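You operate a simulated robot arm through the tools that you are given. There is no shell and no other tool.

You run a simulated robot arm. Do the job below in one go: nothing can be reset, and whatever is moved stays where it is left.

TASK
Shut the green feed lever, free the yellow thumb screw and clear the white peg stand.
Fine: lever before the screw; both brass nuts go in the orange tray.

The check looks at the end state, three seconds after you hand in, the way a careful person would. Anything else that was tipped, shoved, dropped, spilled or broken makes it a failure.

THE ROBOT
A 7-joint arm with a two-finger gripper, fixed in place. Base frame: the origin is at the foot of the arm, x ahead of it, y to its left, z up; the work surface is at about z = 0. Readings come in mm, rad, newtons and seconds.
With the tool pointing down near the work surface it reaches from about 260 to 600 mm from the base axis. Its first joint turns from -2.496 to 2.496 rad. Payload 1.08 kg.
The TCP is the grasp point between the finger pads, 16 mm short of the fingertips. In the tool frame z runs along the fingers and y along their closing line. The gripper opens to 88 mm; its body begins 58 mm behind the TCP.
Orientation is told as [roll, pitch, yaw] about the base's x, y, z axes, in that order, counted from this pose: with the fingers straight down and closing along the base's y, the tool's x points along the base's -x, its y along +y and its z along -z.

THE INTERFACE
- The arm moves only by the tool play_rows. Its argument "increments" is one flat list of numbers, 6 for each row, row after row: the shift along the base's x, y, z in units of 40 mm (1.0 is 40 mm), then the turn, a rotation vector about the base's x, y, z in units of 4 degrees (1.0 is 4 degrees). In form: [tx, ty, tz, rx, ry, rz, tx, ty, tz, rx, ry, rz, ...]. A call has 1 to 20 rows; each row shifts and turns the commanded pose from where the row before left it. "fingers" is the closure, from 0 (fully open) to 1 (shut), set as the call begins (left out, the last holds). A call with a number of a shift or a turn outside -1 to 1 is refused whole. Rows are played at 5 a second. More than 50 mm and 0.15 rad between two rows, or a gripper value outside its range, and nothing of the call is played. A pose out of reach is approached as far as the arm can. The call stops where the force on the tool passes 40 N (or 10 N more than at its start, if that is more) or the arm is blocked; 0.2 s more then pass. The fingers move at their own pace (about 186.7 mm/s each) and stop on an object; they squeeze with about 20 N. The grip force told is the motor's: it shows also when the fingers shut on nothing. Time passes only in rows, and 0.2 s behind the last, so rows that do not move let the fingers close. The reply holds the time, the measured pose of the TCP, the force on the tool along the base axes, the opening and the grip force, in the units named above and with some noise, with the torque about the TCP (base axes, N m) and any sound that the robot's microphone picked up.
- Cameras (640 x 400 px; columns grow to the right, rows downward): "scene" is fixed at [220.8, 651, 586.1]; the picture's right is [-0.98, -0.18, 0.00], its down [-0.10, 0.57, -0.81] and it looks along [0.15, -0.80, -0.58] (base axes); focal length 336 px, centre (320, 200). "wrist" rides on the gripper at [82, -8, -92] in the tool frame; the picture's right is [0.10, 0.99, 0.00], its down [-0.70, 0.07, -0.71] and it looks along [-0.71, 0.07, 0.71] (tool axes); focal length 256 px, centre (320, 200). There is no depth. A picture from a camera that has moved, and an enlarged one, comes with that camera's place and axes in the base frame and with its lens.
- get_image(camera): a new picture of that camera. It takes no simulated time.
- close_up(camera, box): a new picture of the part [left, top, right, bottom] of that camera's present view, enlarged. It takes no simulated time.
- finish_job(): hands the job in; it is judged then, once.

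Nothing tells you positions but the pictures and the camera data. Unless the task says otherwise, let go and move clear before handing in.

The tools are called after "Emit:" by a JSON object that holds its "fn" and its "kwargs". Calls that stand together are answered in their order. play_rows: Moves the arm, as the interface text tells. Its arguments: {"type":"object","properties":{"increments":{"type":"array","items":{"type":"number"}},"fingers":{"type":"number"}},"required":["increments"]} The other tools are called the same way: get_image (camera) takes a picture; close_up (camera, box) takes an enlarged picture of a part of a camera's view; finish_job () hands the job in.

At the start:

```text
time: 0.0
tool_pos: [441.9, 197.7, 360.7]
ee_rot: [-0.001, 0.001, -0.001]
ft_force: [-0.3, -0.2, 0.0]
torque: [-0.02, 0.01, 0.0]
opening: 88.2
grasp_force: 0.1
```

scene: 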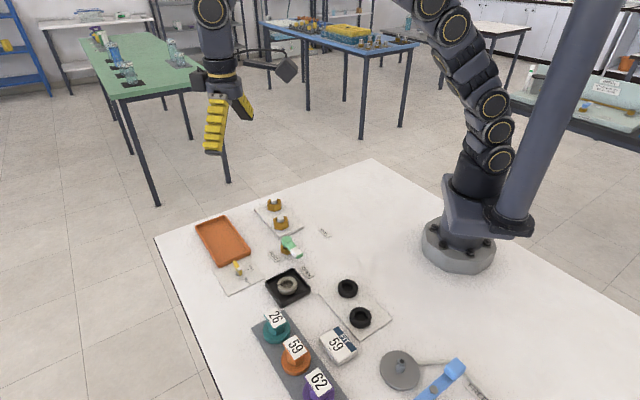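
wrist: 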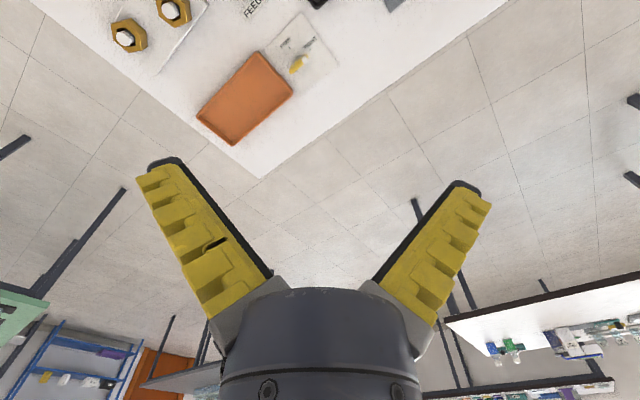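

I see a table with an orange tray, a peg stand with two brass nuts, a green lever, a yellow thumb screw and several other items. I'll take enlarged views first to work out where things are.

Emit:
{"fn": "close_up", "kwargs": {"camera": "scene", "box": [180, 180, 340, 280]}}

Emit:
{"fn": "close_up", "kwargs": {"camera": "scene", "box": [240, 220, 320, 270]}}

Emit:
{"fn": "close_up", "kwargs": {"camera": "scene", "box": [200, 240, 296, 300]}}

Emit:
{"fn": "close_up", "kwargs": {"camera": "scene", "box": [240, 260, 480, 400]}}

Emit:
{"fn": "close_up", "kwargs": {"camera": "wrist", "box": [80, 0, 400, 200]}}

```text
4.00 times, centred on (260, 230) of scene
camera zoom: at [220.8, 651.0, 586.1], right [-0.98, -0.18, 0.0], down [-0.1, 0.57, -0.81], along [0.15, -0.8, -0.58], focal length 1344 px, centre (560, 80)
```

zoom: 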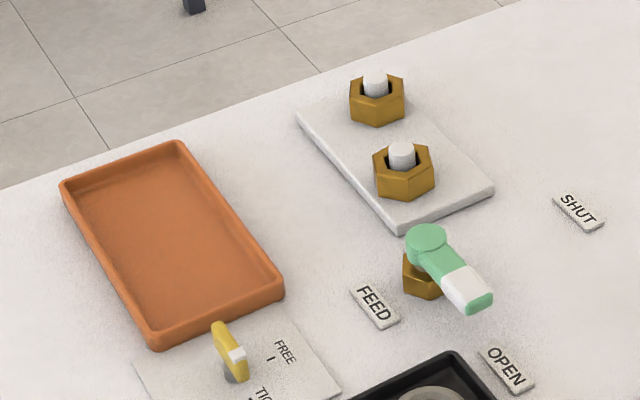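

```text
8.00 times, centred on (280, 245) of scene
camera zoom: at [220.8, 651.0, 586.1], right [-0.98, -0.18, 0.0], down [-0.1, 0.57, -0.81], along [0.15, -0.8, -0.58], focal length 2689 px, centre (640, -160)
```

zoom: 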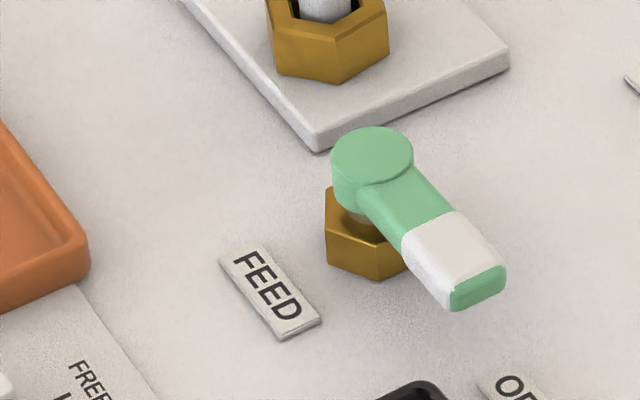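

```text
6.67 times, centred on (248, 270) of scene
camera zoom: at [220.8, 651.0, 586.1], right [-0.98, -0.18, 0.0], down [-0.1, 0.57, -0.81], along [0.15, -0.8, -0.58], focal length 2240 px, centre (800, -267)
```

zoom: 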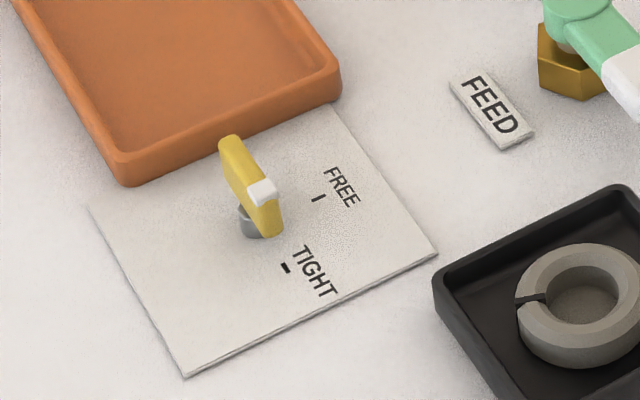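

```text
2.67 times, centred on (360, 330) of scene
camera zoom: at [220.8, 651.0, 586.1], right [-0.98, -0.18, 0.0], down [-0.1, 0.57, -0.81], along [0.15, -0.8, -0.58], focal length 896 px, centre (213, -147)
```

zoom: 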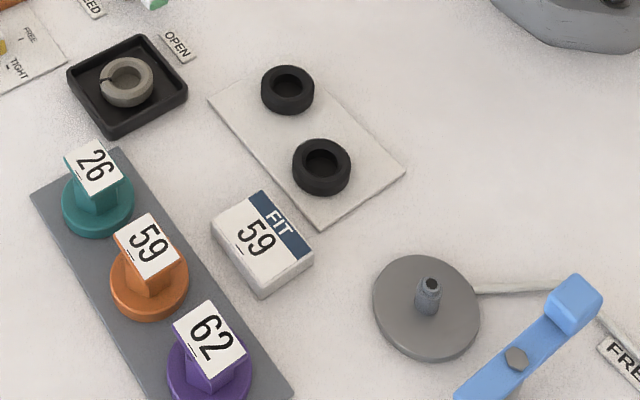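

```text
2.00 times, centred on (240, 100) of wrist
camera zoom: at [359.5, 189.0, 451.6], right [-0.1, 0.99, 0.0], down [0.7, 0.07, 0.71], along [0.71, 0.07, -0.71], focal length 512 px, centre (480, 400)
```

zoom: 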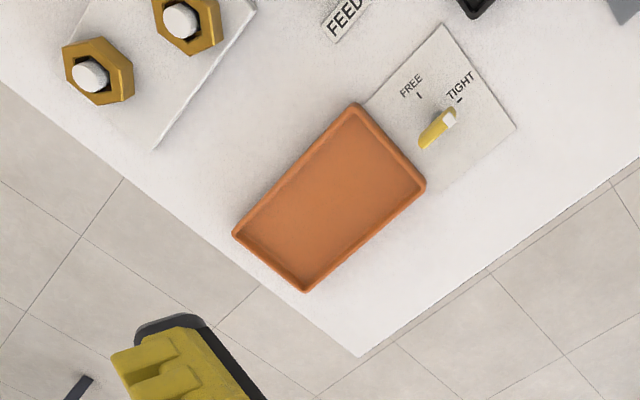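

The scene camera puts the lever pivot near (411, 72), with the lever pointing at OPEN and SHUT about 90° counter-clockwise. The screw is near (500, 170), and the nuts are near (447, -5) and (490, -85). I'll move over that area to get better views from the wrist camera.

Emit:
{"fn": "play_rows", "kwargs": {"increments": [-0.2, -0.7, -0.6, 0, 0, 0, -0.2, -0.7, -0.6, 0, 0, 0, -0.2, -0.7, -0.6, 0, 0, 0, -0.2, -0.7, -0.6, 0, 0, 0, -0.2, -0.2, -0.4, 0, 0, 0, 0, 0, 0, 0, 0, 0]}}

Emit:
{"fn": "get_image", "kwargs": {"camera": "wrist"}}

Emit:
{"fn": "get_image", "kwargs": {"camera": "scene"}}

```text
time: 1.4
tool_pos: [401.0, 77.9, 249.6]
ee_rot: [-0.001, 0.0, 0.001]
ft_force: [0.3, 0.8, 0.1]
torque: [-0.02, -0.01, -0.02]
opening: 88.1
grasp_force: 0.0
```

```text
taken
camera wrist: at [318.7, 69.7, 340.4], right [-0.1, 0.99, 0.0], down [0.7, 0.07, 0.71], along [0.71, 0.07, -0.7], focal length 256 px, centre (320, 200)
```

wrist: 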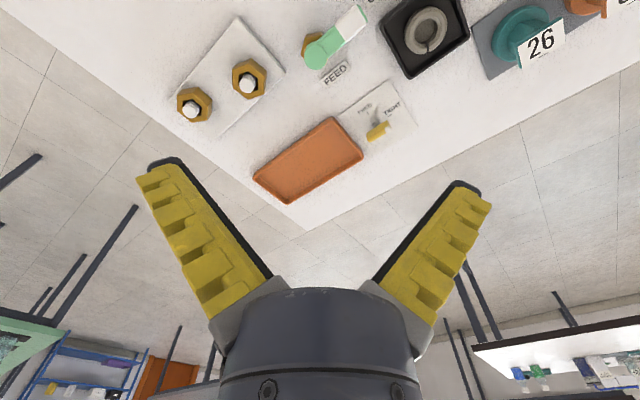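

```text
taken
```

scene: 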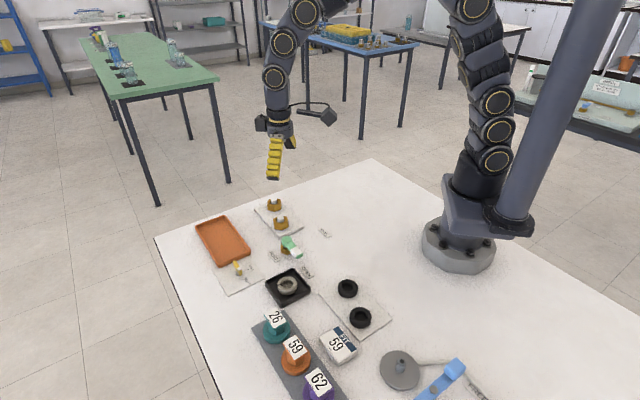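

The wrist camera now sees the stand, lever, tray and screw together. I'll zoom in and triangulate against the scene camera.

Emit:
{"fn": "close_up", "kwargs": {"camera": "wrist", "box": [160, 0, 320, 100]}}

Emit:
{"fn": "close_up", "kwargs": {"camera": "wrist", "box": [270, 0, 430, 100]}}

Emit:
{"fn": "close_up", "kwargs": {"camera": "wrist", "box": [240, 70, 432, 210]}}

```text
4.00 times, centred on (240, 50) of wrist
camera zoom: at [318.7, 69.7, 340.4], right [-0.1, 0.99, 0.0], down [0.7, 0.07, 0.71], along [0.71, 0.07, -0.7], focal length 1024 px, centre (640, 800)
```

zoom: 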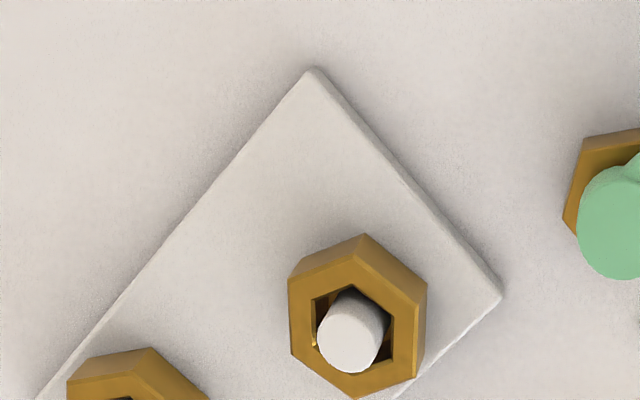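

```text
4.00 times, centred on (350, 50) of wrist
camera zoom: at [318.7, 69.7, 340.4], right [-0.1, 0.99, 0.0], down [0.7, 0.07, 0.71], along [0.71, 0.07, -0.7], focal length 1024 px, centre (200, 800)
```

zoom: 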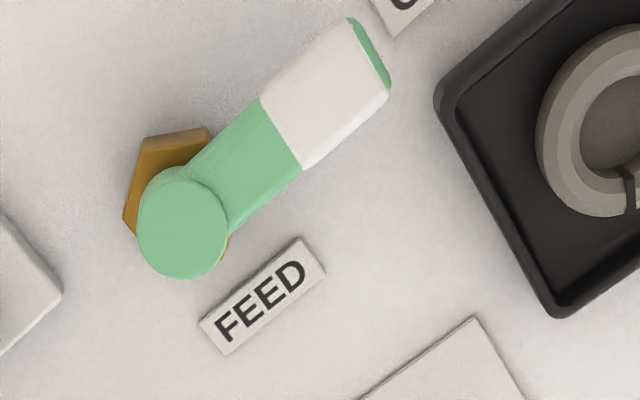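

```text
2.86 times, centred on (336, 140) of wrist
camera zoom: at [318.7, 69.7, 340.4], right [-0.1, 0.99, 0.0], down [0.7, 0.07, 0.71], along [0.71, 0.07, -0.7], focal length 731 px, centre (274, 371)
```

zoom: 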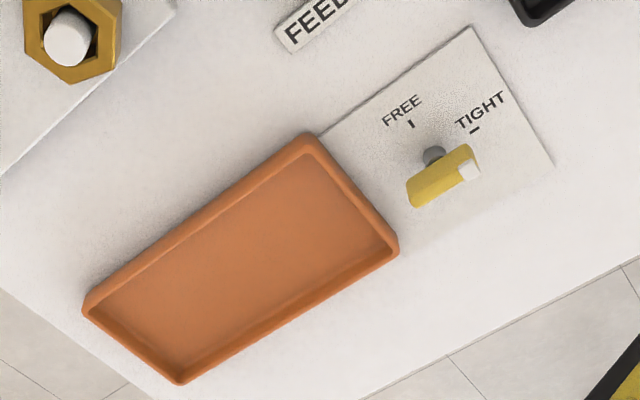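

I need to understand the finger geometry before going close to anything. I'll zoom in on the gripper.

Emit:
{"fn": "close_up", "kwargs": {"camera": "scene", "box": [232, 90, 328, 190]}}

Emit:
{"fn": "close_up", "kwargs": {"camera": "wrist", "box": [120, 140, 520, 400]}}

```text
4.00 times, centred on (280, 140) of scene
camera zoom: at [220.8, 651.0, 586.1], right [-0.98, -0.18, 0.0], down [-0.1, 0.57, -0.81], along [0.15, -0.8, -0.58], focal length 1344 px, centre (480, 440)
```

zoom: 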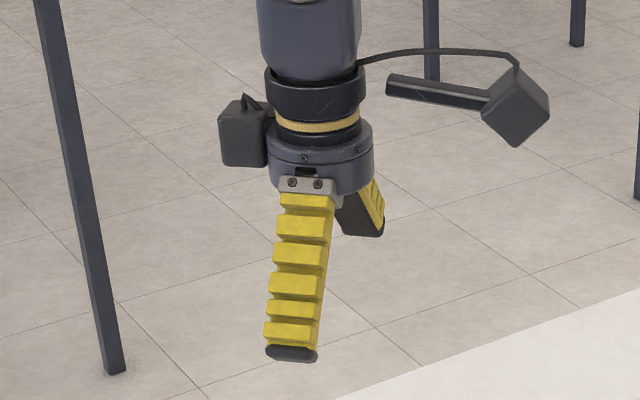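

```text
1.54 times, centred on (320, 270) of wrist
camera zoom: at [318.7, 69.7, 340.4], right [-0.1, 0.99, 0.0], down [0.7, 0.07, 0.71], along [0.71, 0.07, -0.7], focal length 394 px, centre (320, 92)
```

zoom: 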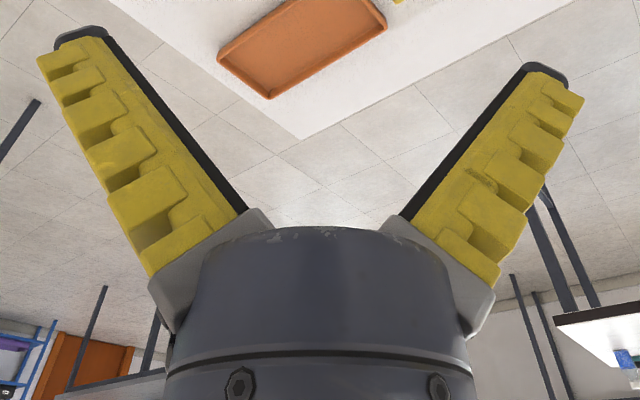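

The fingers pivot outwards in a V. I'll try a half closure and then a full one in free air to learn how they sit.

Emit:
{"fn": "play_rows", "kwargs": {"increments": [0, 0, 0, 0, 0, 0, 0, 0, 0, 0, 0, 0, 0, 0, 0, 0, 0, 0], "fingers": 0.5}}

Emit:
{"fn": "get_image", "kwargs": {"camera": "wrist"}}

Emit:
{"fn": "close_up", "kwargs": {"camera": "scene", "box": [232, 90, 328, 190]}}

```text
time: 2.2
tool_pos: [399.7, 79.1, 249.0]
ee_rot: [0.0, 0.001, 0.0]
ft_force: [-0.7, 0.1, 0.5]
torque: [0.0, -0.01, -0.01]
opening: 48.8
grasp_force: 3.7
```

```text
taken
camera wrist: at [318.7, 69.9, 340.7], right [-0.1, 0.99, 0.0], down [0.7, 0.07, 0.71], along [0.71, 0.07, -0.71], focal length 256 px, centre (320, 200)
```

wrist: 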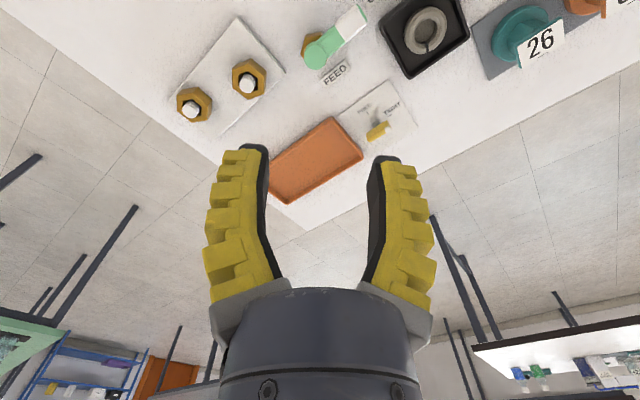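

```text
4.00 times, centred on (280, 140) of scene
camera zoom: at [220.8, 651.0, 586.1], right [-0.98, -0.18, 0.0], down [-0.1, 0.57, -0.81], along [0.15, -0.8, -0.58], focal length 1344 px, centre (480, 440)
```

zoom: 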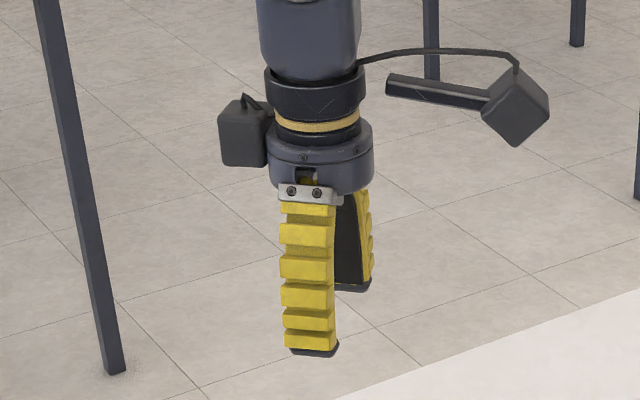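

These are soft, bending fingers about 25 mm thick, and at half closure the gap is about 49 mm. Next I'll turn the tool about -44° so the fingers straddle the lever handle, and come down to z≈150 above (374, 106) to check alignment.

Emit:
{"fn": "play_rows", "kwargs": {"increments": [-0.059, 0.0614, -0.227, 0, 0, -1, -0.059, 0.0614, -0.227, 0, 0, -1, -0.059, 0.0614, -0.227, 0, 0, -1, -0.059, 0.0614, -0.227, 0, 0, -1, -0.059, 0.0614, -0.227, 0, 0, -1, -0.059, 0.0614, -0.227, 0, 0, -1, -0.059, 0.0614, -0.227, 0, 0, -1, -0.059, 0.0614, -0.227, 0, 0, -1, -0.059, 0.0614, -0.227, 0, 0, -1, -0.059, 0.0614, -0.227, 0, 0, -1, -0.059, 0.0614, -0.227, 0, 0, -1, 0, 0, 0, 0, 0, 0]}}

Emit:
{"fn": "get_image", "kwargs": {"camera": "wrist"}}

Emit:
{"fn": "close_up", "kwargs": {"camera": "scene", "box": [200, 150, 360, 290]}}

```text
time: 4.8
tool_pos: [374.3, 105.3, 146.6]
ee_rot: [-0.002, 0.0, -0.769]
ft_force: [-0.2, -0.3, -0.3]
torque: [-0.03, 0.01, 0.06]
opening: 48.8
grasp_force: 3.5
```

```text
taken
camera wrist: at [310.0, 156.6, 238.5], right [0.62, 0.79, 0.0], down [0.55, -0.44, 0.71], along [0.56, -0.44, -0.7], focal length 256 px, centre (320, 200)
```

wrist: 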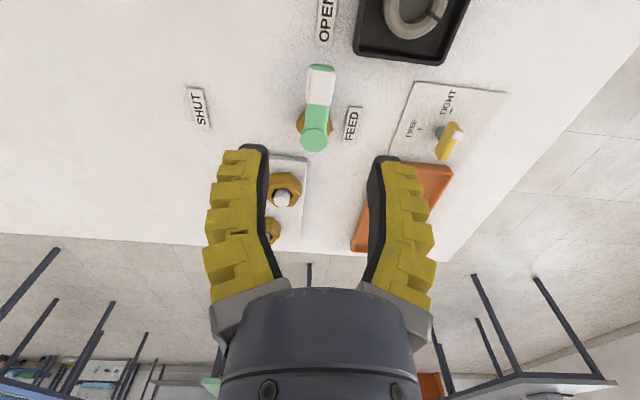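

```text
2.86 times, centred on (280, 220) of scene
camera zoom: at [220.8, 651.0, 586.1], right [-0.98, -0.18, 0.0], down [-0.1, 0.57, -0.81], along [0.15, -0.8, -0.58], focal length 960 px, centre (434, 143)
```

zoom: 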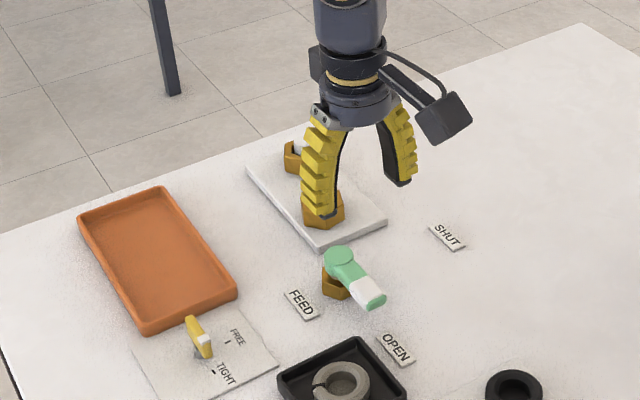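

The lever sits exactly between the fingers and lines up with the tool. I put the pivot at about (405, 75.5), with OPEN at 136° and SHUT at 226°. I'll go straight down to z≈28 and close on the handle.

Emit:
{"fn": "play_rows", "kwargs": {"increments": [0, 0, -0.6, 0, 0, 0, 0, 0, -0.6, 0, 0, 0, 0, 0, -0.6, 0, 0, 0, 0, 0, -0.4, 0, 0, 0, 0, 0, -0.4, 0, 0, 0, 0, 0, -0.36, 0, 0, 0, 0, 0, 0, 0, 0, 0]}}

Emit:
{"fn": "get_image", "kwargs": {"camera": "wrist"}}

Emit:
{"fn": "close_up", "kwargs": {"camera": "scene", "box": [220, 180, 360, 300]}}

```text
time: 6.4
tool_pos: [374.5, 105.5, 28.0]
ee_rot: [0.0, -0.001, -0.767]
ft_force: [-0.2, -0.4, 0.0]
torque: [-0.01, -0.02, 0.0]
opening: 48.6
grasp_force: 2.8
```

```text
taken
camera wrist: at [310.9, 155.8, 120.0], right [0.62, 0.79, 0.0], down [0.55, -0.44, 0.71], along [0.56, -0.44, -0.71], focal length 256 px, centre (320, 200)
```

wrist: 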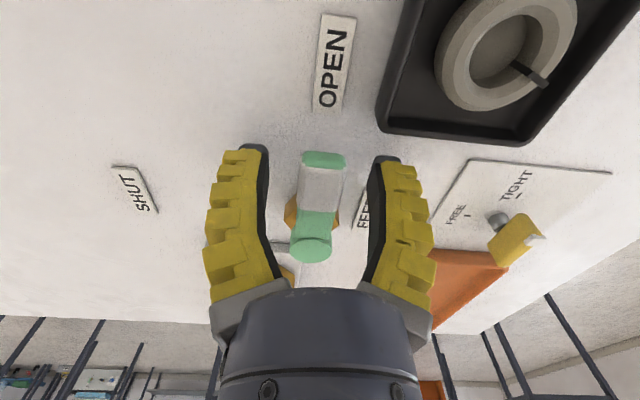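

```text
3.33 times, centred on (290, 240) of scene
camera zoom: at [220.8, 651.0, 586.1], right [-0.98, -0.18, 0.0], down [-0.1, 0.57, -0.81], along [0.15, -0.8, -0.58], focal length 1120 px, centre (420, 67)
```

zoom: 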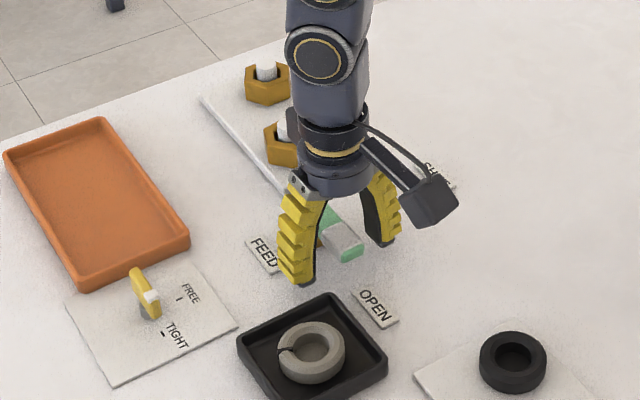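

The fingers straddle the handle cleanly with nothing touching. Closing now.

Emit:
{"fn": "play_rows", "kwargs": {"increments": [0, 0, 0, 0, 0, 0, 0, 0, 0, 0, 0, 0, 0, 0, 0, 0, 0, 0], "fingers": 1.0}}

Emit:
{"fn": "get_image", "kwargs": {"camera": "wrist"}}

```text
time: 7.2
tool_pos: [375.4, 104.9, 27.5]
ee_rot: [0.0, 0.0, -0.767]
ft_force: [-1.6, -2.1, 5.5]
torque: [0.05, 0.06, -0.07]
opening: 15.1
grasp_force: 21.7
```

```text
taken
camera wrist: at [310.9, 155.8, 120.1], right [0.62, 0.79, 0.0], down [0.56, -0.44, 0.71], along [0.56, -0.44, -0.71], focal length 256 px, centre (320, 200)
```

wrist: 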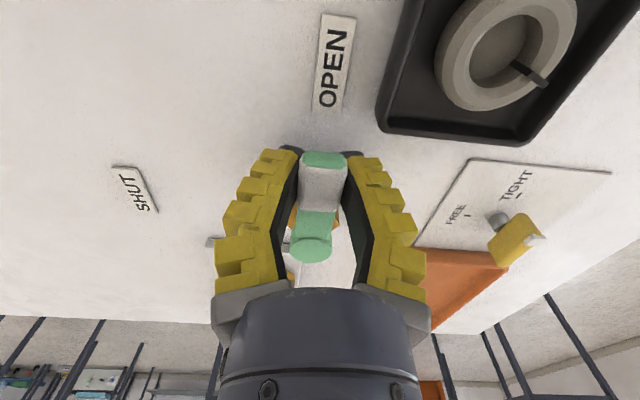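

I have the lever gripped; it measures 15 mm wide. I'll swing it counter-clockwise about the pivot, starting with the first 20° so I can check the forces.

Emit:
{"fn": "play_rows", "kwargs": {"increments": [-0.0495, -0.0543, 0, 0, 0, 1, -0.0458, -0.0575, 0, 0, 0, 1, -0.0418, -0.0605, 0, 0, 0, 1, -0.0373, -0.0633, 0, 0, 0, 1, -0.0328, -0.0658, 0, 0, 0, 1]}}

Emit:
{"fn": "get_image", "kwargs": {"camera": "wrist"}}

```text
time: 8.4
tool_pos: [367.0, 92.1, 29.8]
ee_rot: [-0.001, 0.003, -0.418]
ft_force: [-1.9, -0.1, -3.5]
torque: [0.12, 0.25, -0.08]
opening: 9.9
grasp_force: 22.1
```

```text
taken
camera wrist: at [288.6, 117.6, 121.4], right [0.31, 0.95, 0.0], down [0.67, -0.22, 0.71], along [0.67, -0.22, -0.7], focal length 256 px, centre (320, 200)
```

wrist: 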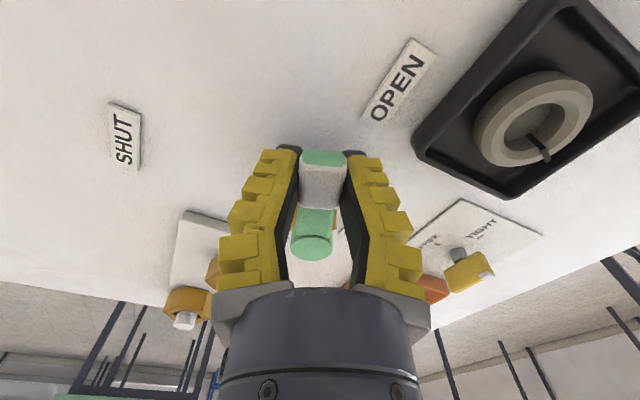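

The lever turned with the tool under low forces, so I'll continue the arc in stages.

Emit:
{"fn": "play_rows", "kwargs": {"increments": [-0.028, -0.068, 0, 0, 0, 1, -0.0235, -0.0695, 0, 0, 0, 1, -0.0183, -0.0713, 0, 0, 0, 1, -0.0135, -0.0723, 0, 0, 0, 1, -0.0083, -0.073, 0, 0, 0, 1, -0.0033, -0.0733, 0, 0, 0, 1, 0.002, -0.0735, 0, 0, 0, 1]}}

Emit:
{"fn": "get_image", "kwargs": {"camera": "wrist"}}

```text
time: 10.0
tool_pos: [363.0, 72.5, 28.5]
ee_rot: [0.001, 0.002, 0.072]
ft_force: [-5.4, -1.5, 2.8]
torque: [-0.01, -0.08, -0.12]
opening: 12.8
grasp_force: 22.1
```

```text
taken
camera wrist: at [282.2, 58.1, 120.7], right [-0.17, 0.98, 0.0], down [0.7, 0.12, 0.71], along [0.7, 0.12, -0.71], focal length 256 px, centre (320, 200)
```

wrist: 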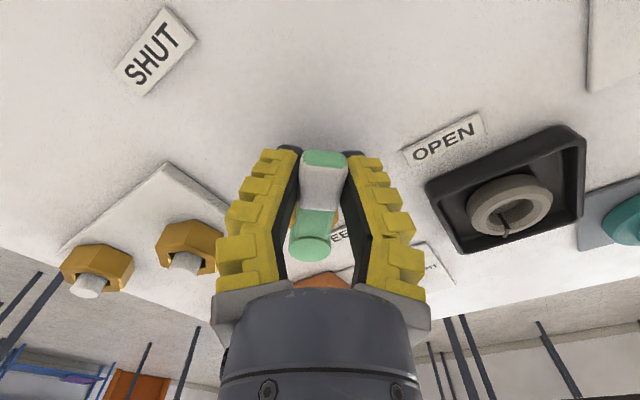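

It is still tracking well at the midpoint. I'll carry on towards SHUT.

Emit:
{"fn": "play_rows", "kwargs": {"increments": [0.007, -0.073, 0, 0, 0, 1, 0.0123, -0.0725, 0, 0, 0, 1, 0.017, -0.0715, 0, 0, 0, 1, 0.0223, -0.07, 0, 0, 0, 1, 0.0268, -0.0685, 0, 0, 0, 1, 0.0318, -0.0663, 0, 0, 0, 1, 0.0363, -0.064, 0, 0, 0, 1]}}

Emit:
{"fn": "get_image", "kwargs": {"camera": "wrist"}}

```text
time: 11.6
tool_pos: [369.8, 53.4, 28.7]
ee_rot: [0.0, 0.002, 0.561]
ft_force: [-10.4, -10.1, -3.4]
torque: [-0.1, 0.19, -0.14]
opening: 12.1
grasp_force: 22.3
```

```text
taken
camera wrist: at [305.5, 2.8, 120.0], right [-0.62, 0.79, 0.0], down [0.56, 0.43, 0.71], along [0.56, 0.44, -0.71], focal length 256 px, centre (320, 200)
```

wrist: 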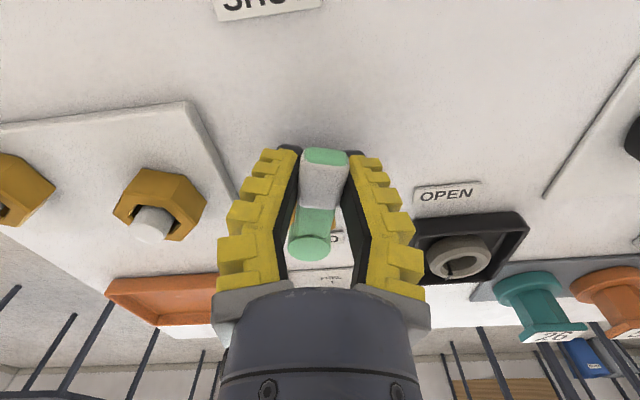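

There is a mild outward pull of about 14 N, which means my pivot is off by a millimetre or two. I'll ease outwards slightly while finishing the turn.

Emit:
{"fn": "play_rows", "kwargs": {"increments": [0.0275, -0.0713, 0, 0, 0, 1, 0.0318, -0.0683, 0, 0, 0, 1, 0.0355, -0.065, 0, 0, 0, 1]}}

Emit:
{"fn": "get_image", "kwargs": {"camera": "wrist"}}

Emit:
{"fn": "close_up", "kwargs": {"camera": "scene", "box": [220, 180, 380, 300]}}

```text
time: 12.4
tool_pos: [376.0, 46.1, 30.5]
ee_rot: [-0.004, -0.008, 0.77]
ft_force: [8.2, 2.4, -13.0]
torque: [0.02, -0.02, -0.09]
opening: 7.4
grasp_force: 22.0
```

```text
taken
camera wrist: at [322.1, -17.3, 121.7], right [-0.77, 0.64, -0.01], down [0.45, 0.54, 0.71], along [0.46, 0.54, -0.7], focal length 256 px, centre (320, 200)
```

wrist: 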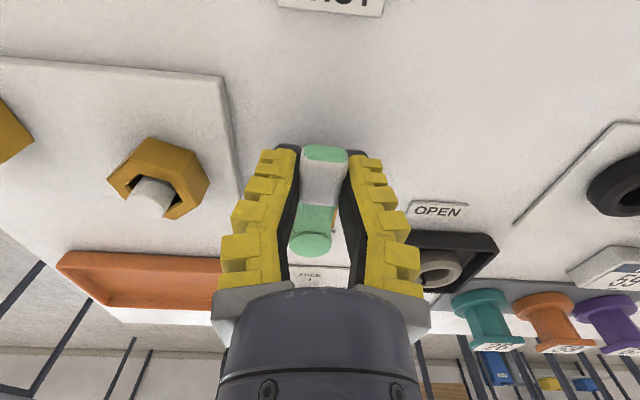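

```text
3.33 times, centred on (300, 240) of scene
camera zoom: at [220.8, 651.0, 586.1], right [-0.98, -0.18, 0.0], down [-0.1, 0.57, -0.81], along [0.15, -0.8, -0.58], focal length 1120 px, centre (387, 67)
```

zoom: 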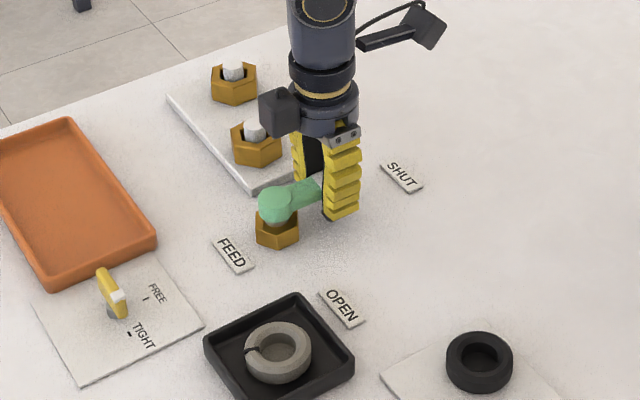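

The lever is now at about 224°, almost in line with SHUT. I'll make one more small turn to seat it against any stop.

Emit:
{"fn": "play_rows", "kwargs": {"increments": [0.039, -0.039, 0, 0, 0, 0.75, 0, 0, 0, 0, 0, 0]}}

Emit:
{"fn": "get_image", "kwargs": {"camera": "wrist"}}

```text
time: 13.0
tool_pos: [375.8, 44.8, 31.8]
ee_rot: [-0.004, -0.004, 0.822]
ft_force: [12.3, 4.5, -7.3]
torque: [0.13, -0.22, -0.15]
opening: 8.5
grasp_force: 22.6
```

```text
taken
camera wrist: at [326.6, -21.2, 121.9], right [-0.8, 0.6, 0.0], down [0.42, 0.56, 0.71], along [0.43, 0.57, -0.7], focal length 256 px, centre (320, 200)
```

wrist: 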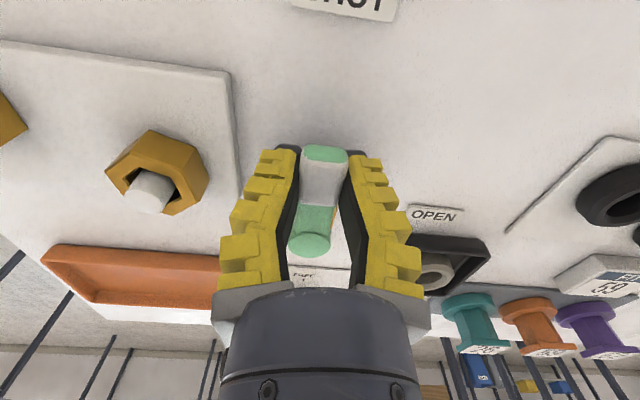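

The tool is at about 227° and nothing is resisting the turn. I'll open, go straight up and check the result.

Emit:
{"fn": "play_rows", "kwargs": {"increments": [0, 0, 0, 0, 0, 0, 0, 0, 0, 0, 0, 0, 0, 0, 0, 0, 0, 0], "fingers": 0.5}}

Emit:
{"fn": "get_image", "kwargs": {"camera": "wrist"}}

```text
time: 13.8
tool_pos: [375.1, 44.3, 29.4]
ee_rot: [-0.002, 0.001, 0.82]
ft_force: [-0.8, -0.6, 0.9]
torque: [-0.01, -0.01, 0.01]
opening: 48.4
grasp_force: 3.6
```

```text
taken
camera wrist: at [325.2, -21.5, 121.6], right [-0.8, 0.6, 0.0], down [0.43, 0.56, 0.71], along [0.43, 0.57, -0.71], focal length 256 px, centre (320, 200)
```

wrist: 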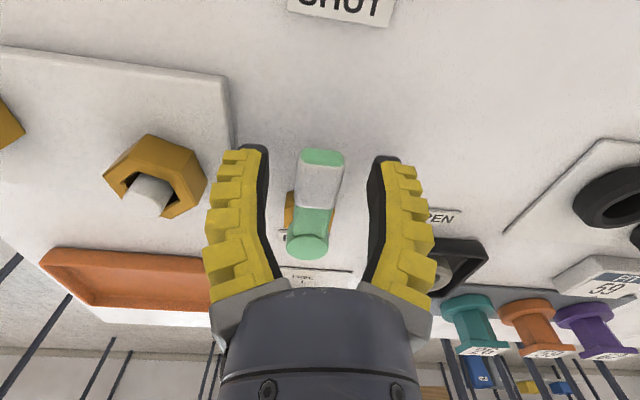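

Released cleanly. I'm lifting straight up to inspect the lever.

Emit:
{"fn": "play_rows", "kwargs": {"increments": [0, 0, 0.4, 0, 0, 0, 0, 0, 0.6, 0, 0, 0, 0, 0, 0.8, 0, 0, 0, 0, 0, 0.8, 0, 0, 0, 0, 0, 0.8, 0, 0, 0, 0, 0, 0, 0, 0, 0]}}

Emit:
{"fn": "get_image", "kwargs": {"camera": "wrist"}}

Emit:
{"fn": "close_up", "kwargs": {"camera": "scene", "box": [220, 190, 360, 290]}}

```text
time: 15.2
tool_pos: [378.8, 42.3, 167.3]
ee_rot: [0.0, 0.001, 0.82]
ft_force: [-0.2, 0.0, -0.1]
torque: [-0.02, -0.04, 0.01]
opening: 48.7
grasp_force: 3.8
```

```text
taken
camera wrist: at [328.2, -23.4, 257.9], right [-0.8, 0.6, 0.0], down [0.43, 0.56, 0.71], along [0.43, 0.57, -0.71], focal length 256 px, centre (320, 200)
```

wrist: 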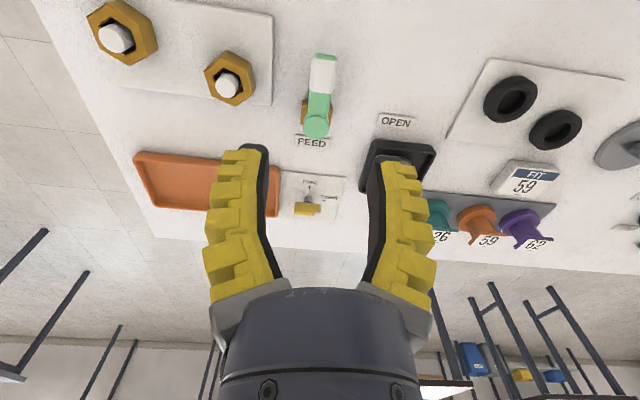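

```text
4.00 times, centred on (290, 240) of scene
camera zoom: at [220.8, 651.0, 586.1], right [-0.98, -0.18, 0.0], down [-0.1, 0.57, -0.81], along [0.15, -0.8, -0.58], focal length 1344 px, centre (440, 40)
```

zoom: 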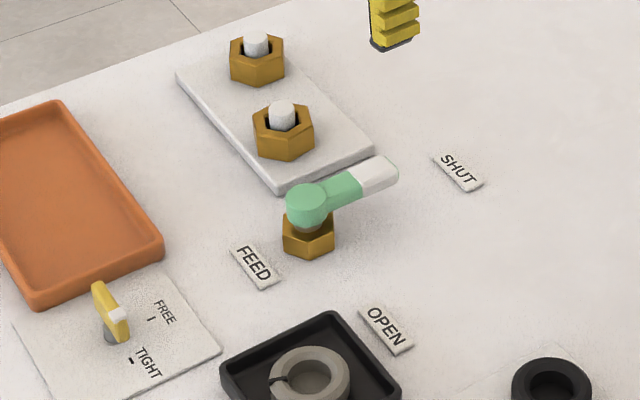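

The lever now points along about 227°, in line with SHUT at about 226°. Next I'll go over the thumb screw, turning the tool back to about -45°, and inspect it from close up.

Emit:
{"fn": "play_rows", "kwargs": {"increments": [0.126, 0.1537, 0, 0, 0, -1, 0.126, 0.1537, 0, 0, 0, -1, 0.126, 0.1537, 0, 0, 0, -1, 0.126, 0.1537, 0, 0, 0, -1, 0.126, 0.1537, 0, 0, 0, -1, 0.126, 0.1537, 0, 0, 0, -1, 0.126, 0.1537, 0, 0, 0, -1, 0.126, 0.1537, 0, 0, 0, -1, 0.126, 0.1537, 0, 0, 0, -1, 0.126, 0.1537, 0, 0, 0, -1, 0.126, 0.1537, 0, 0, 0, -1, 0.126, 0.1537, 0, 0, 0, -1, 0.126, 0.1537, 0, 0, 0, -1, 0.126, 0.1537, 0, 0, 0, -1, 0.126, 0.1537, 0, 0, 0, -1, 0.126, 0.1537, 0, 0, 0, -1, 0.126, 0.1537, 0, 0, 0, -1, 0.126, 0.1537, 0, 0, 0, -1, 0.126, 0.1537, 0, 0, 0, -1, 0.126, 0.1537, 0, 0, 0, -1]}}

Emit:
{"fn": "get_image", "kwargs": {"camera": "wrist"}}

Emit:
{"fn": "close_up", "kwargs": {"camera": "scene", "box": [220, 190, 360, 290]}}

```text
time: 19.4
tool_pos: [474.5, 166.2, 164.7]
ee_rot: [0.001, 0.0, -0.578]
ft_force: [0.7, 0.9, -0.1]
torque: [0.0, -0.01, 0.03]
opening: 48.6
grasp_force: 3.3
```

```text
taken
camera wrist: at [401.6, 203.1, 256.5], right [0.46, 0.89, 0.0], down [0.63, -0.32, 0.71], along [0.63, -0.32, -0.71], focal length 256 px, centre (320, 200)
```

wrist: 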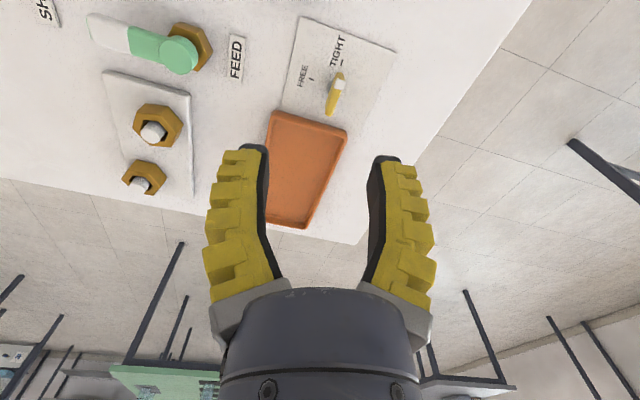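

```text
4.00 times, centred on (290, 240) of scene
camera zoom: at [220.8, 651.0, 586.1], right [-0.98, -0.18, 0.0], down [-0.1, 0.57, -0.81], along [0.15, -0.8, -0.58], focal length 1344 px, centre (440, 40)
```

zoom: 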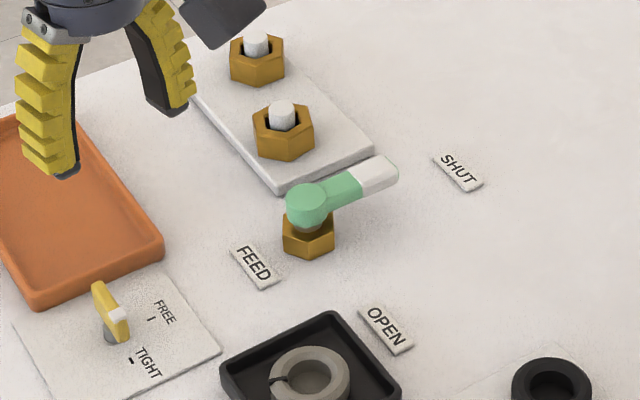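

Emit:
{"fn": "close_up", "kwargs": {"camera": "wrist", "box": [270, 20, 398, 120]}}

Emit:
{"fn": "close_up", "kwargs": {"camera": "wrist", "box": [20, 0, 260, 150]}}

```text
4.00 times, centred on (334, 70) of wrist
camera zoom: at [401.6, 203.1, 256.5], right [0.46, 0.89, 0.0], down [0.63, -0.32, 0.71], along [0.63, -0.32, -0.71], focal length 1024 px, centre (264, 720)
```

zoom: 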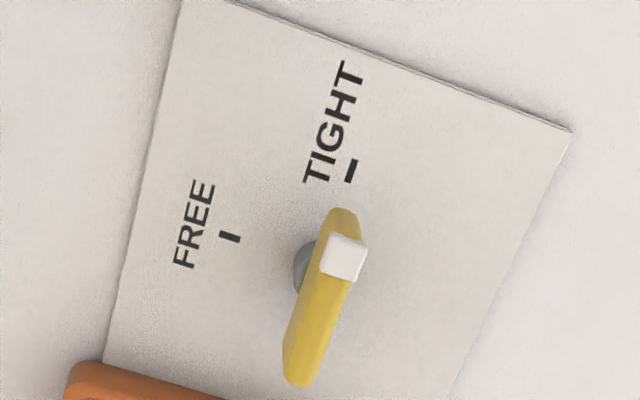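

```text
2.67 times, centred on (140, 75) of wrist
camera zoom: at [401.6, 203.1, 256.5], right [0.46, 0.89, 0.0], down [0.63, -0.32, 0.71], along [0.63, -0.32, -0.71], focal length 683 px, centre (800, 533)
```

zoom: 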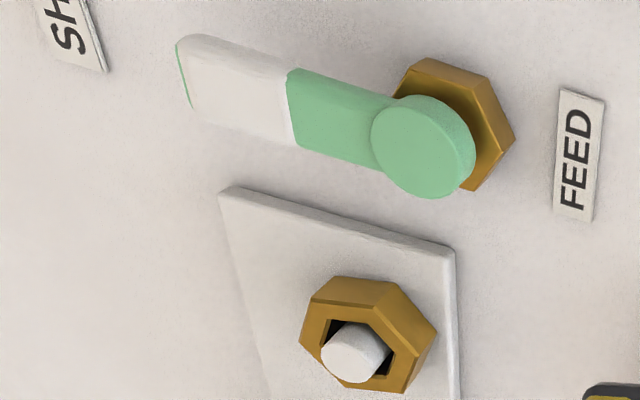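

Emit:
{"fn": "close_up", "kwargs": {"camera": "scene", "box": [222, 250, 270, 286]}}

Emit:
{"fn": "close_up", "kwargs": {"camera": "wrist", "box": [310, 60, 374, 120]}}

```text
11.11 times, centred on (246, 268) of scene
camera zoom: at [220.8, 651.0, 586.1], right [-0.98, -0.18, 0.0], down [-0.1, 0.57, -0.81], along [0.15, -0.8, -0.58], focal length 3734 px, centre (1142, -556)
```

zoom: 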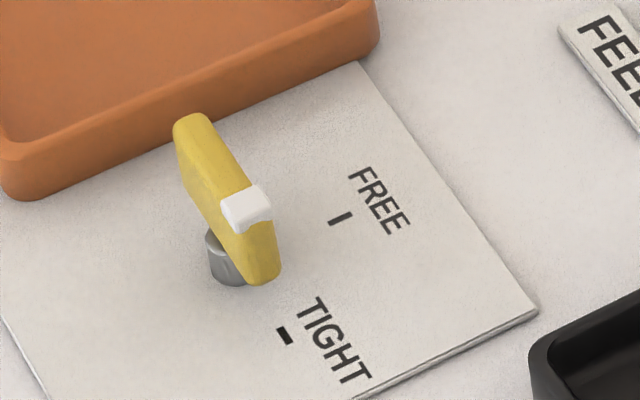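

```text
6.67 times, centred on (342, 90) of wrist
camera zoom: at [401.6, 203.1, 256.5], right [0.46, 0.89, 0.0], down [0.63, -0.32, 0.71], along [0.63, -0.32, -0.71], focal length 1707 px, centre (173, 933)
```

zoom: 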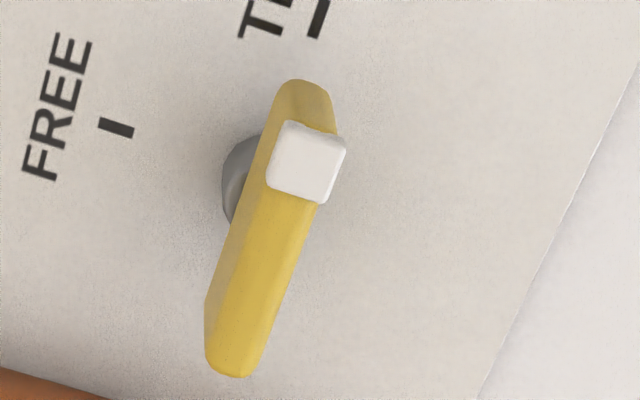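

I take the screw axis to be near (495, 169.5). The bar points at about 137° towards TIGHT, spans roughly z 17–31, and FREE is at about 225°. I'll centre over it and align the fingers to about -43.5°.

Emit:
{"fn": "play_rows", "kwargs": {"increments": [0.171, 0.0275, -0.4, 0, 0, -0.87, 0.171, 0.0275, -0.4, 0, 0, -0.87, 0.171, 0.0275, -0.4, 0, 0, -0.87, 0, 0, 0, 0, 0, 0]}}

Emit:
{"fn": "get_image", "kwargs": {"camera": "wrist"}}

Emit:
{"fn": "close_up", "kwargs": {"camera": "wrist", "box": [260, 40, 388, 140]}}

```text
time: 20.4
tool_pos: [496.6, 169.5, 117.1]
ee_rot: [0.001, 0.0, -0.76]
ft_force: [0.0, 0.0, -0.2]
torque: [0.0, -0.02, -0.01]
opening: 48.5
grasp_force: 3.6
```

```text
taken
camera wrist: at [431.2, 218.5, 209.2], right [0.61, 0.79, 0.0], down [0.56, -0.43, 0.71], along [0.56, -0.43, -0.71], focal length 256 px, centre (320, 200)
```

wrist: 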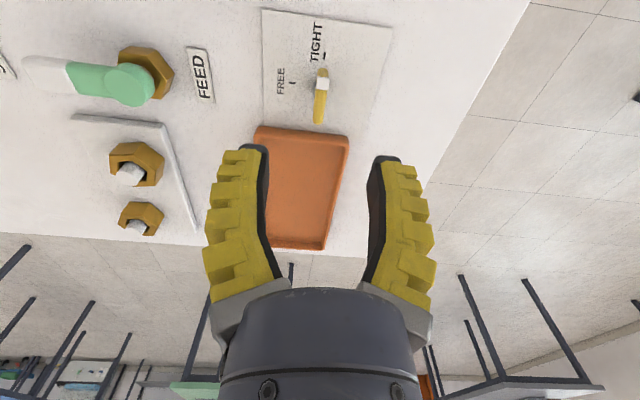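

```text
4.00 times, centred on (324, 90) of wrist
camera zoom: at [431.2, 218.5, 209.2], right [0.61, 0.79, 0.0], down [0.56, -0.43, 0.71], along [0.56, -0.43, -0.71], focal length 1024 px, centre (304, 640)
```

zoom: 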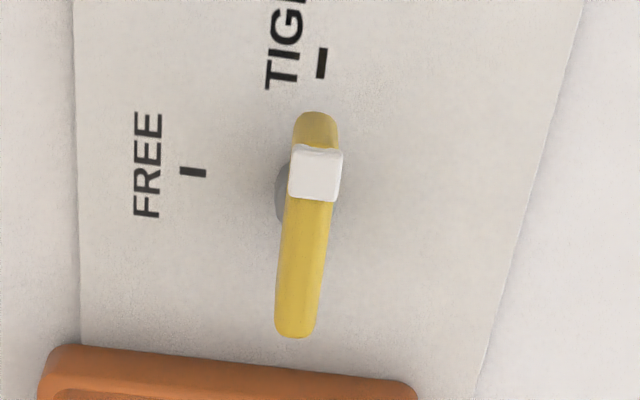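

Alignment is good; the axis is about 2 mm further along the pointer direction. I'll correct for that and descend to z≈34, which keeps the fingertips above the tray rim.

Emit:
{"fn": "play_rows", "kwargs": {"increments": [-0.03, 0.0375, -0.5, 0, 0, 0, 0, 0, -0.5, 0, 0, 0, 0, 0, -0.4, 0, 0, 0, 0, 0, -0.4, 0, 0, 0, 0, 0, -0.275, 0, 0, 0, 0, 0, 0, 0, 0, 0]}}

Emit:
{"fn": "get_image", "kwargs": {"camera": "wrist"}}

Emit:
{"fn": "close_up", "kwargs": {"camera": "scene", "box": [200, 210, 296, 290]}}

```text
time: 21.8
tool_pos: [495.8, 170.6, 35.3]
ee_rot: [0.0, 0.0, -0.757]
ft_force: [-1.0, -0.1, -0.4]
torque: [-0.01, 0.0, -0.02]
opening: 48.7
grasp_force: 3.0
```

```text
taken
camera wrist: at [430.7, 220.4, 125.9], right [0.61, 0.79, 0.0], down [0.56, -0.43, 0.71], along [0.56, -0.43, -0.7], focal length 256 px, centre (320, 200)
```

wrist: 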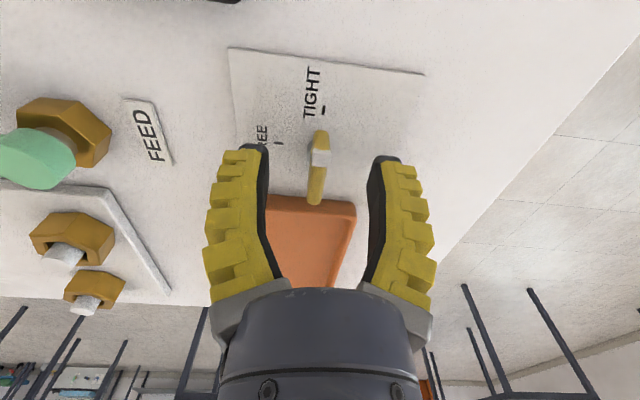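

```text
5.00 times, centred on (248, 250) of scene
camera zoom: at [220.8, 651.0, 586.1], right [-0.98, -0.18, 0.0], down [-0.1, 0.57, -0.81], along [0.15, -0.8, -0.58], focal length 1680 px, centre (680, -50)
```

zoom: 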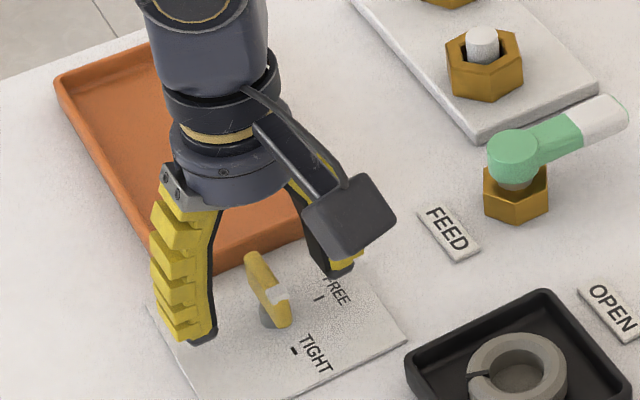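

The bar is centred between the fingers. Closing on it.

Emit:
{"fn": "play_rows", "kwargs": {"increments": [0, 0, 0, 0, 0, 0, 0, 0, 0, 0, 0, 0, 0, 0, 0, 0, 0, 0], "fingers": 1.0}}

Emit:
{"fn": "get_image", "kwargs": {"camera": "wrist"}}

Emit:
{"fn": "close_up", "kwargs": {"camera": "wrist", "box": [260, 110, 388, 220]}}

```text
time: 22.6
tool_pos: [495.8, 169.4, 35.0]
ee_rot: [-0.001, 0.0, -0.758]
ft_force: [-10.2, -6.7, 12.3]
torque: [-0.05, 0.2, -0.06]
opening: 6.4
grasp_force: 22.1
```

```text
taken
camera wrist: at [430.6, 220.0, 126.3], right [0.61, 0.79, 0.0], down [0.56, -0.43, 0.71], along [0.56, -0.43, -0.71], focal length 256 px, centre (320, 200)
```

wrist: 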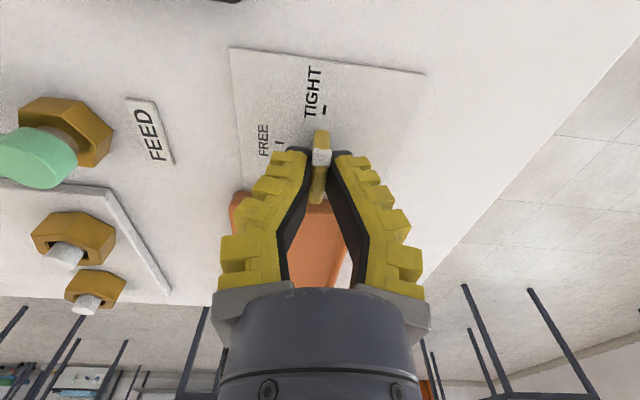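

```text
3.64 times, centred on (324, 165) of wrist
camera zoom: at [430.6, 220.0, 126.3], right [0.61, 0.79, 0.0], down [0.56, -0.43, 0.71], along [0.56, -0.43, -0.71], focal length 931 px, centre (306, 327)
```

zoom: 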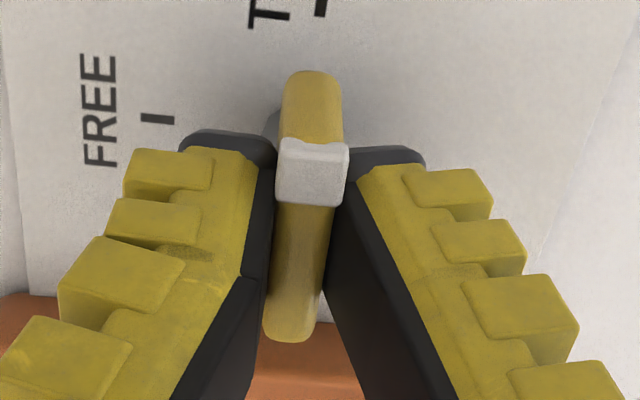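

The bar is held, with a small side load that means I'm about 1 mm off the axis. I'll nudge to relieve it and turn the first 20°.

Emit:
{"fn": "play_rows", "kwargs": {"increments": [-0.02, -0.018, 0, 0, 0, 0, 0, 0, 0, 0, 0, 1, 0, 0, 0, 0, 0, 1, 0, 0, 0, 0, 0, 1, 0, 0, 0, 0, 0, 1, 0, 0, 0, 0, 0, 1]}}

Emit:
{"fn": "close_up", "kwargs": {"camera": "wrist", "box": [230, 80, 390, 220]}}

```text
time: 24.0
tool_pos: [493.8, 170.8, 34.5]
ee_rot: [0.001, -0.002, -0.408]
ft_force: [12.9, 1.0, 2.5]
torque: [-0.03, -0.19, -0.01]
opening: 6.3
grasp_force: 21.7
```

```text
2.86 times, centred on (310, 150) of wrist
camera zoom: at [414.6, 194.4, 126.6], right [0.3, 0.95, 0.0], down [0.67, -0.21, 0.71], along [0.68, -0.21, -0.7], focal length 731 px, centre (349, 343)
```

zoom: 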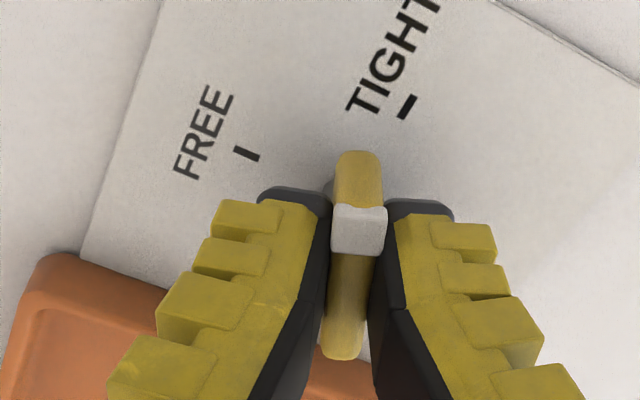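

The pointer has left TIGHT and is following the tool. I'll recentre slightly and continue.

Emit:
{"fn": "play_rows", "kwargs": {"increments": [0.02, 0, 0, 0, 0, 1, 0, 0, 0, 0, 0, 1, 0, 0, 0, 0, 0, 1, 0, 0, 0, 0, 0, 1, 0, 0, 0, 0, 0, 1, 0, 0, 0, 0, 0, 1, 0, 0, 0, 0, 0, 1]}}

Emit:
{"fn": "close_up", "kwargs": {"camera": "wrist", "box": [230, 80, 390, 220]}}

```text
time: 25.6
tool_pos: [493.6, 170.0, 34.0]
ee_rot: [-0.001, 0.004, 0.081]
ft_force: [-7.0, -9.8, 8.4]
torque: [-0.12, 0.27, -0.05]
opening: 5.9
grasp_force: 22.0
```

```text
2.86 times, centred on (310, 150) of wrist
camera zoom: at [412.6, 154.9, 125.9], right [-0.18, 0.98, 0.0], down [0.7, 0.13, 0.71], along [0.7, 0.13, -0.71], focal length 731 px, centre (349, 343)
```

zoom: 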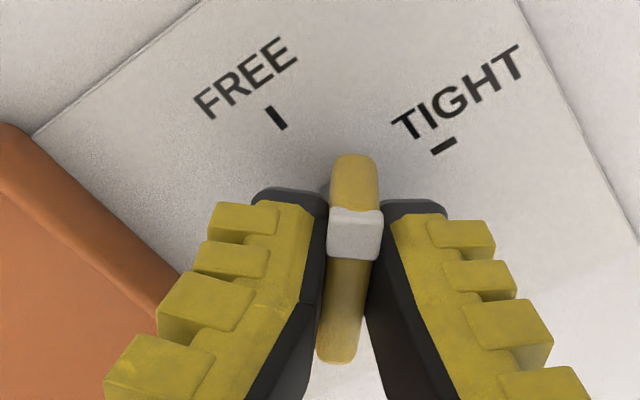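

Halfway there. Continuing to turn towards FREE.

Emit:
{"fn": "play_rows", "kwargs": {"increments": [-0.01, -0.015, 0, 0, 0, 1, 0, 0, 0, 0, 0, 1, 0, 0, 0, 0, 0, 1, 0, 0, 0, 0, 0, 1, 0, 0, 0, 0, 0, 1, 0, 0, 0, 0, 0, 1, 0, 0, 0, 0, 0, 1]}}

Emit:
{"fn": "close_up", "kwargs": {"camera": "wrist", "box": [230, 80, 390, 220]}}

Emit:
{"fn": "get_image", "kwargs": {"camera": "scene"}}

```text
time: 27.2
tool_pos: [494.5, 171.7, 35.3]
ee_rot: [0.001, -0.001, 0.571]
ft_force: [-1.3, -2.9, -5.3]
torque: [-0.09, 0.19, -0.02]
opening: 6.1
grasp_force: 22.0
```

```text
2.86 times, centred on (310, 150) of wrist
camera zoom: at [429.6, 117.8, 125.8], right [-0.62, 0.78, 0.0], down [0.55, 0.44, 0.71], along [0.56, 0.44, -0.7], focal length 731 px, centre (349, 343)
```

zoom: 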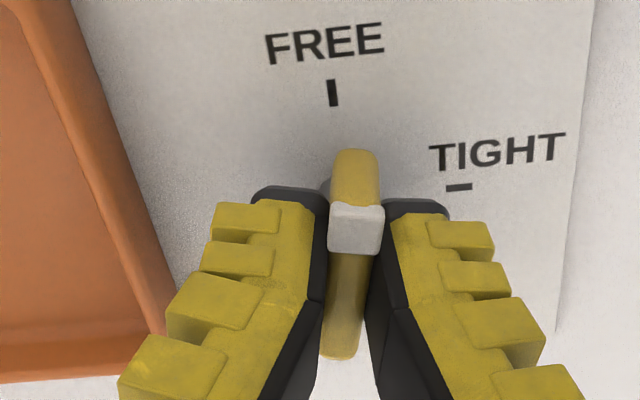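

```text
taken
```

scene: 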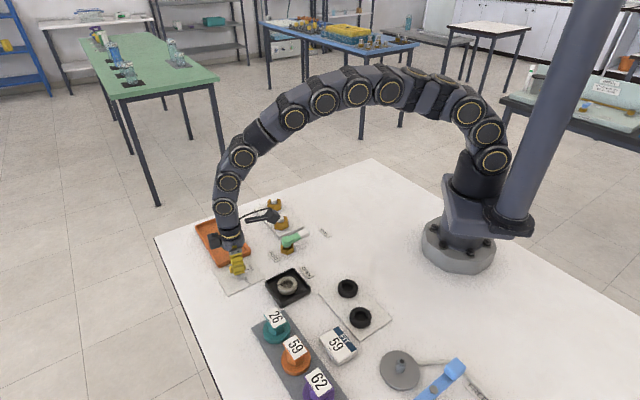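

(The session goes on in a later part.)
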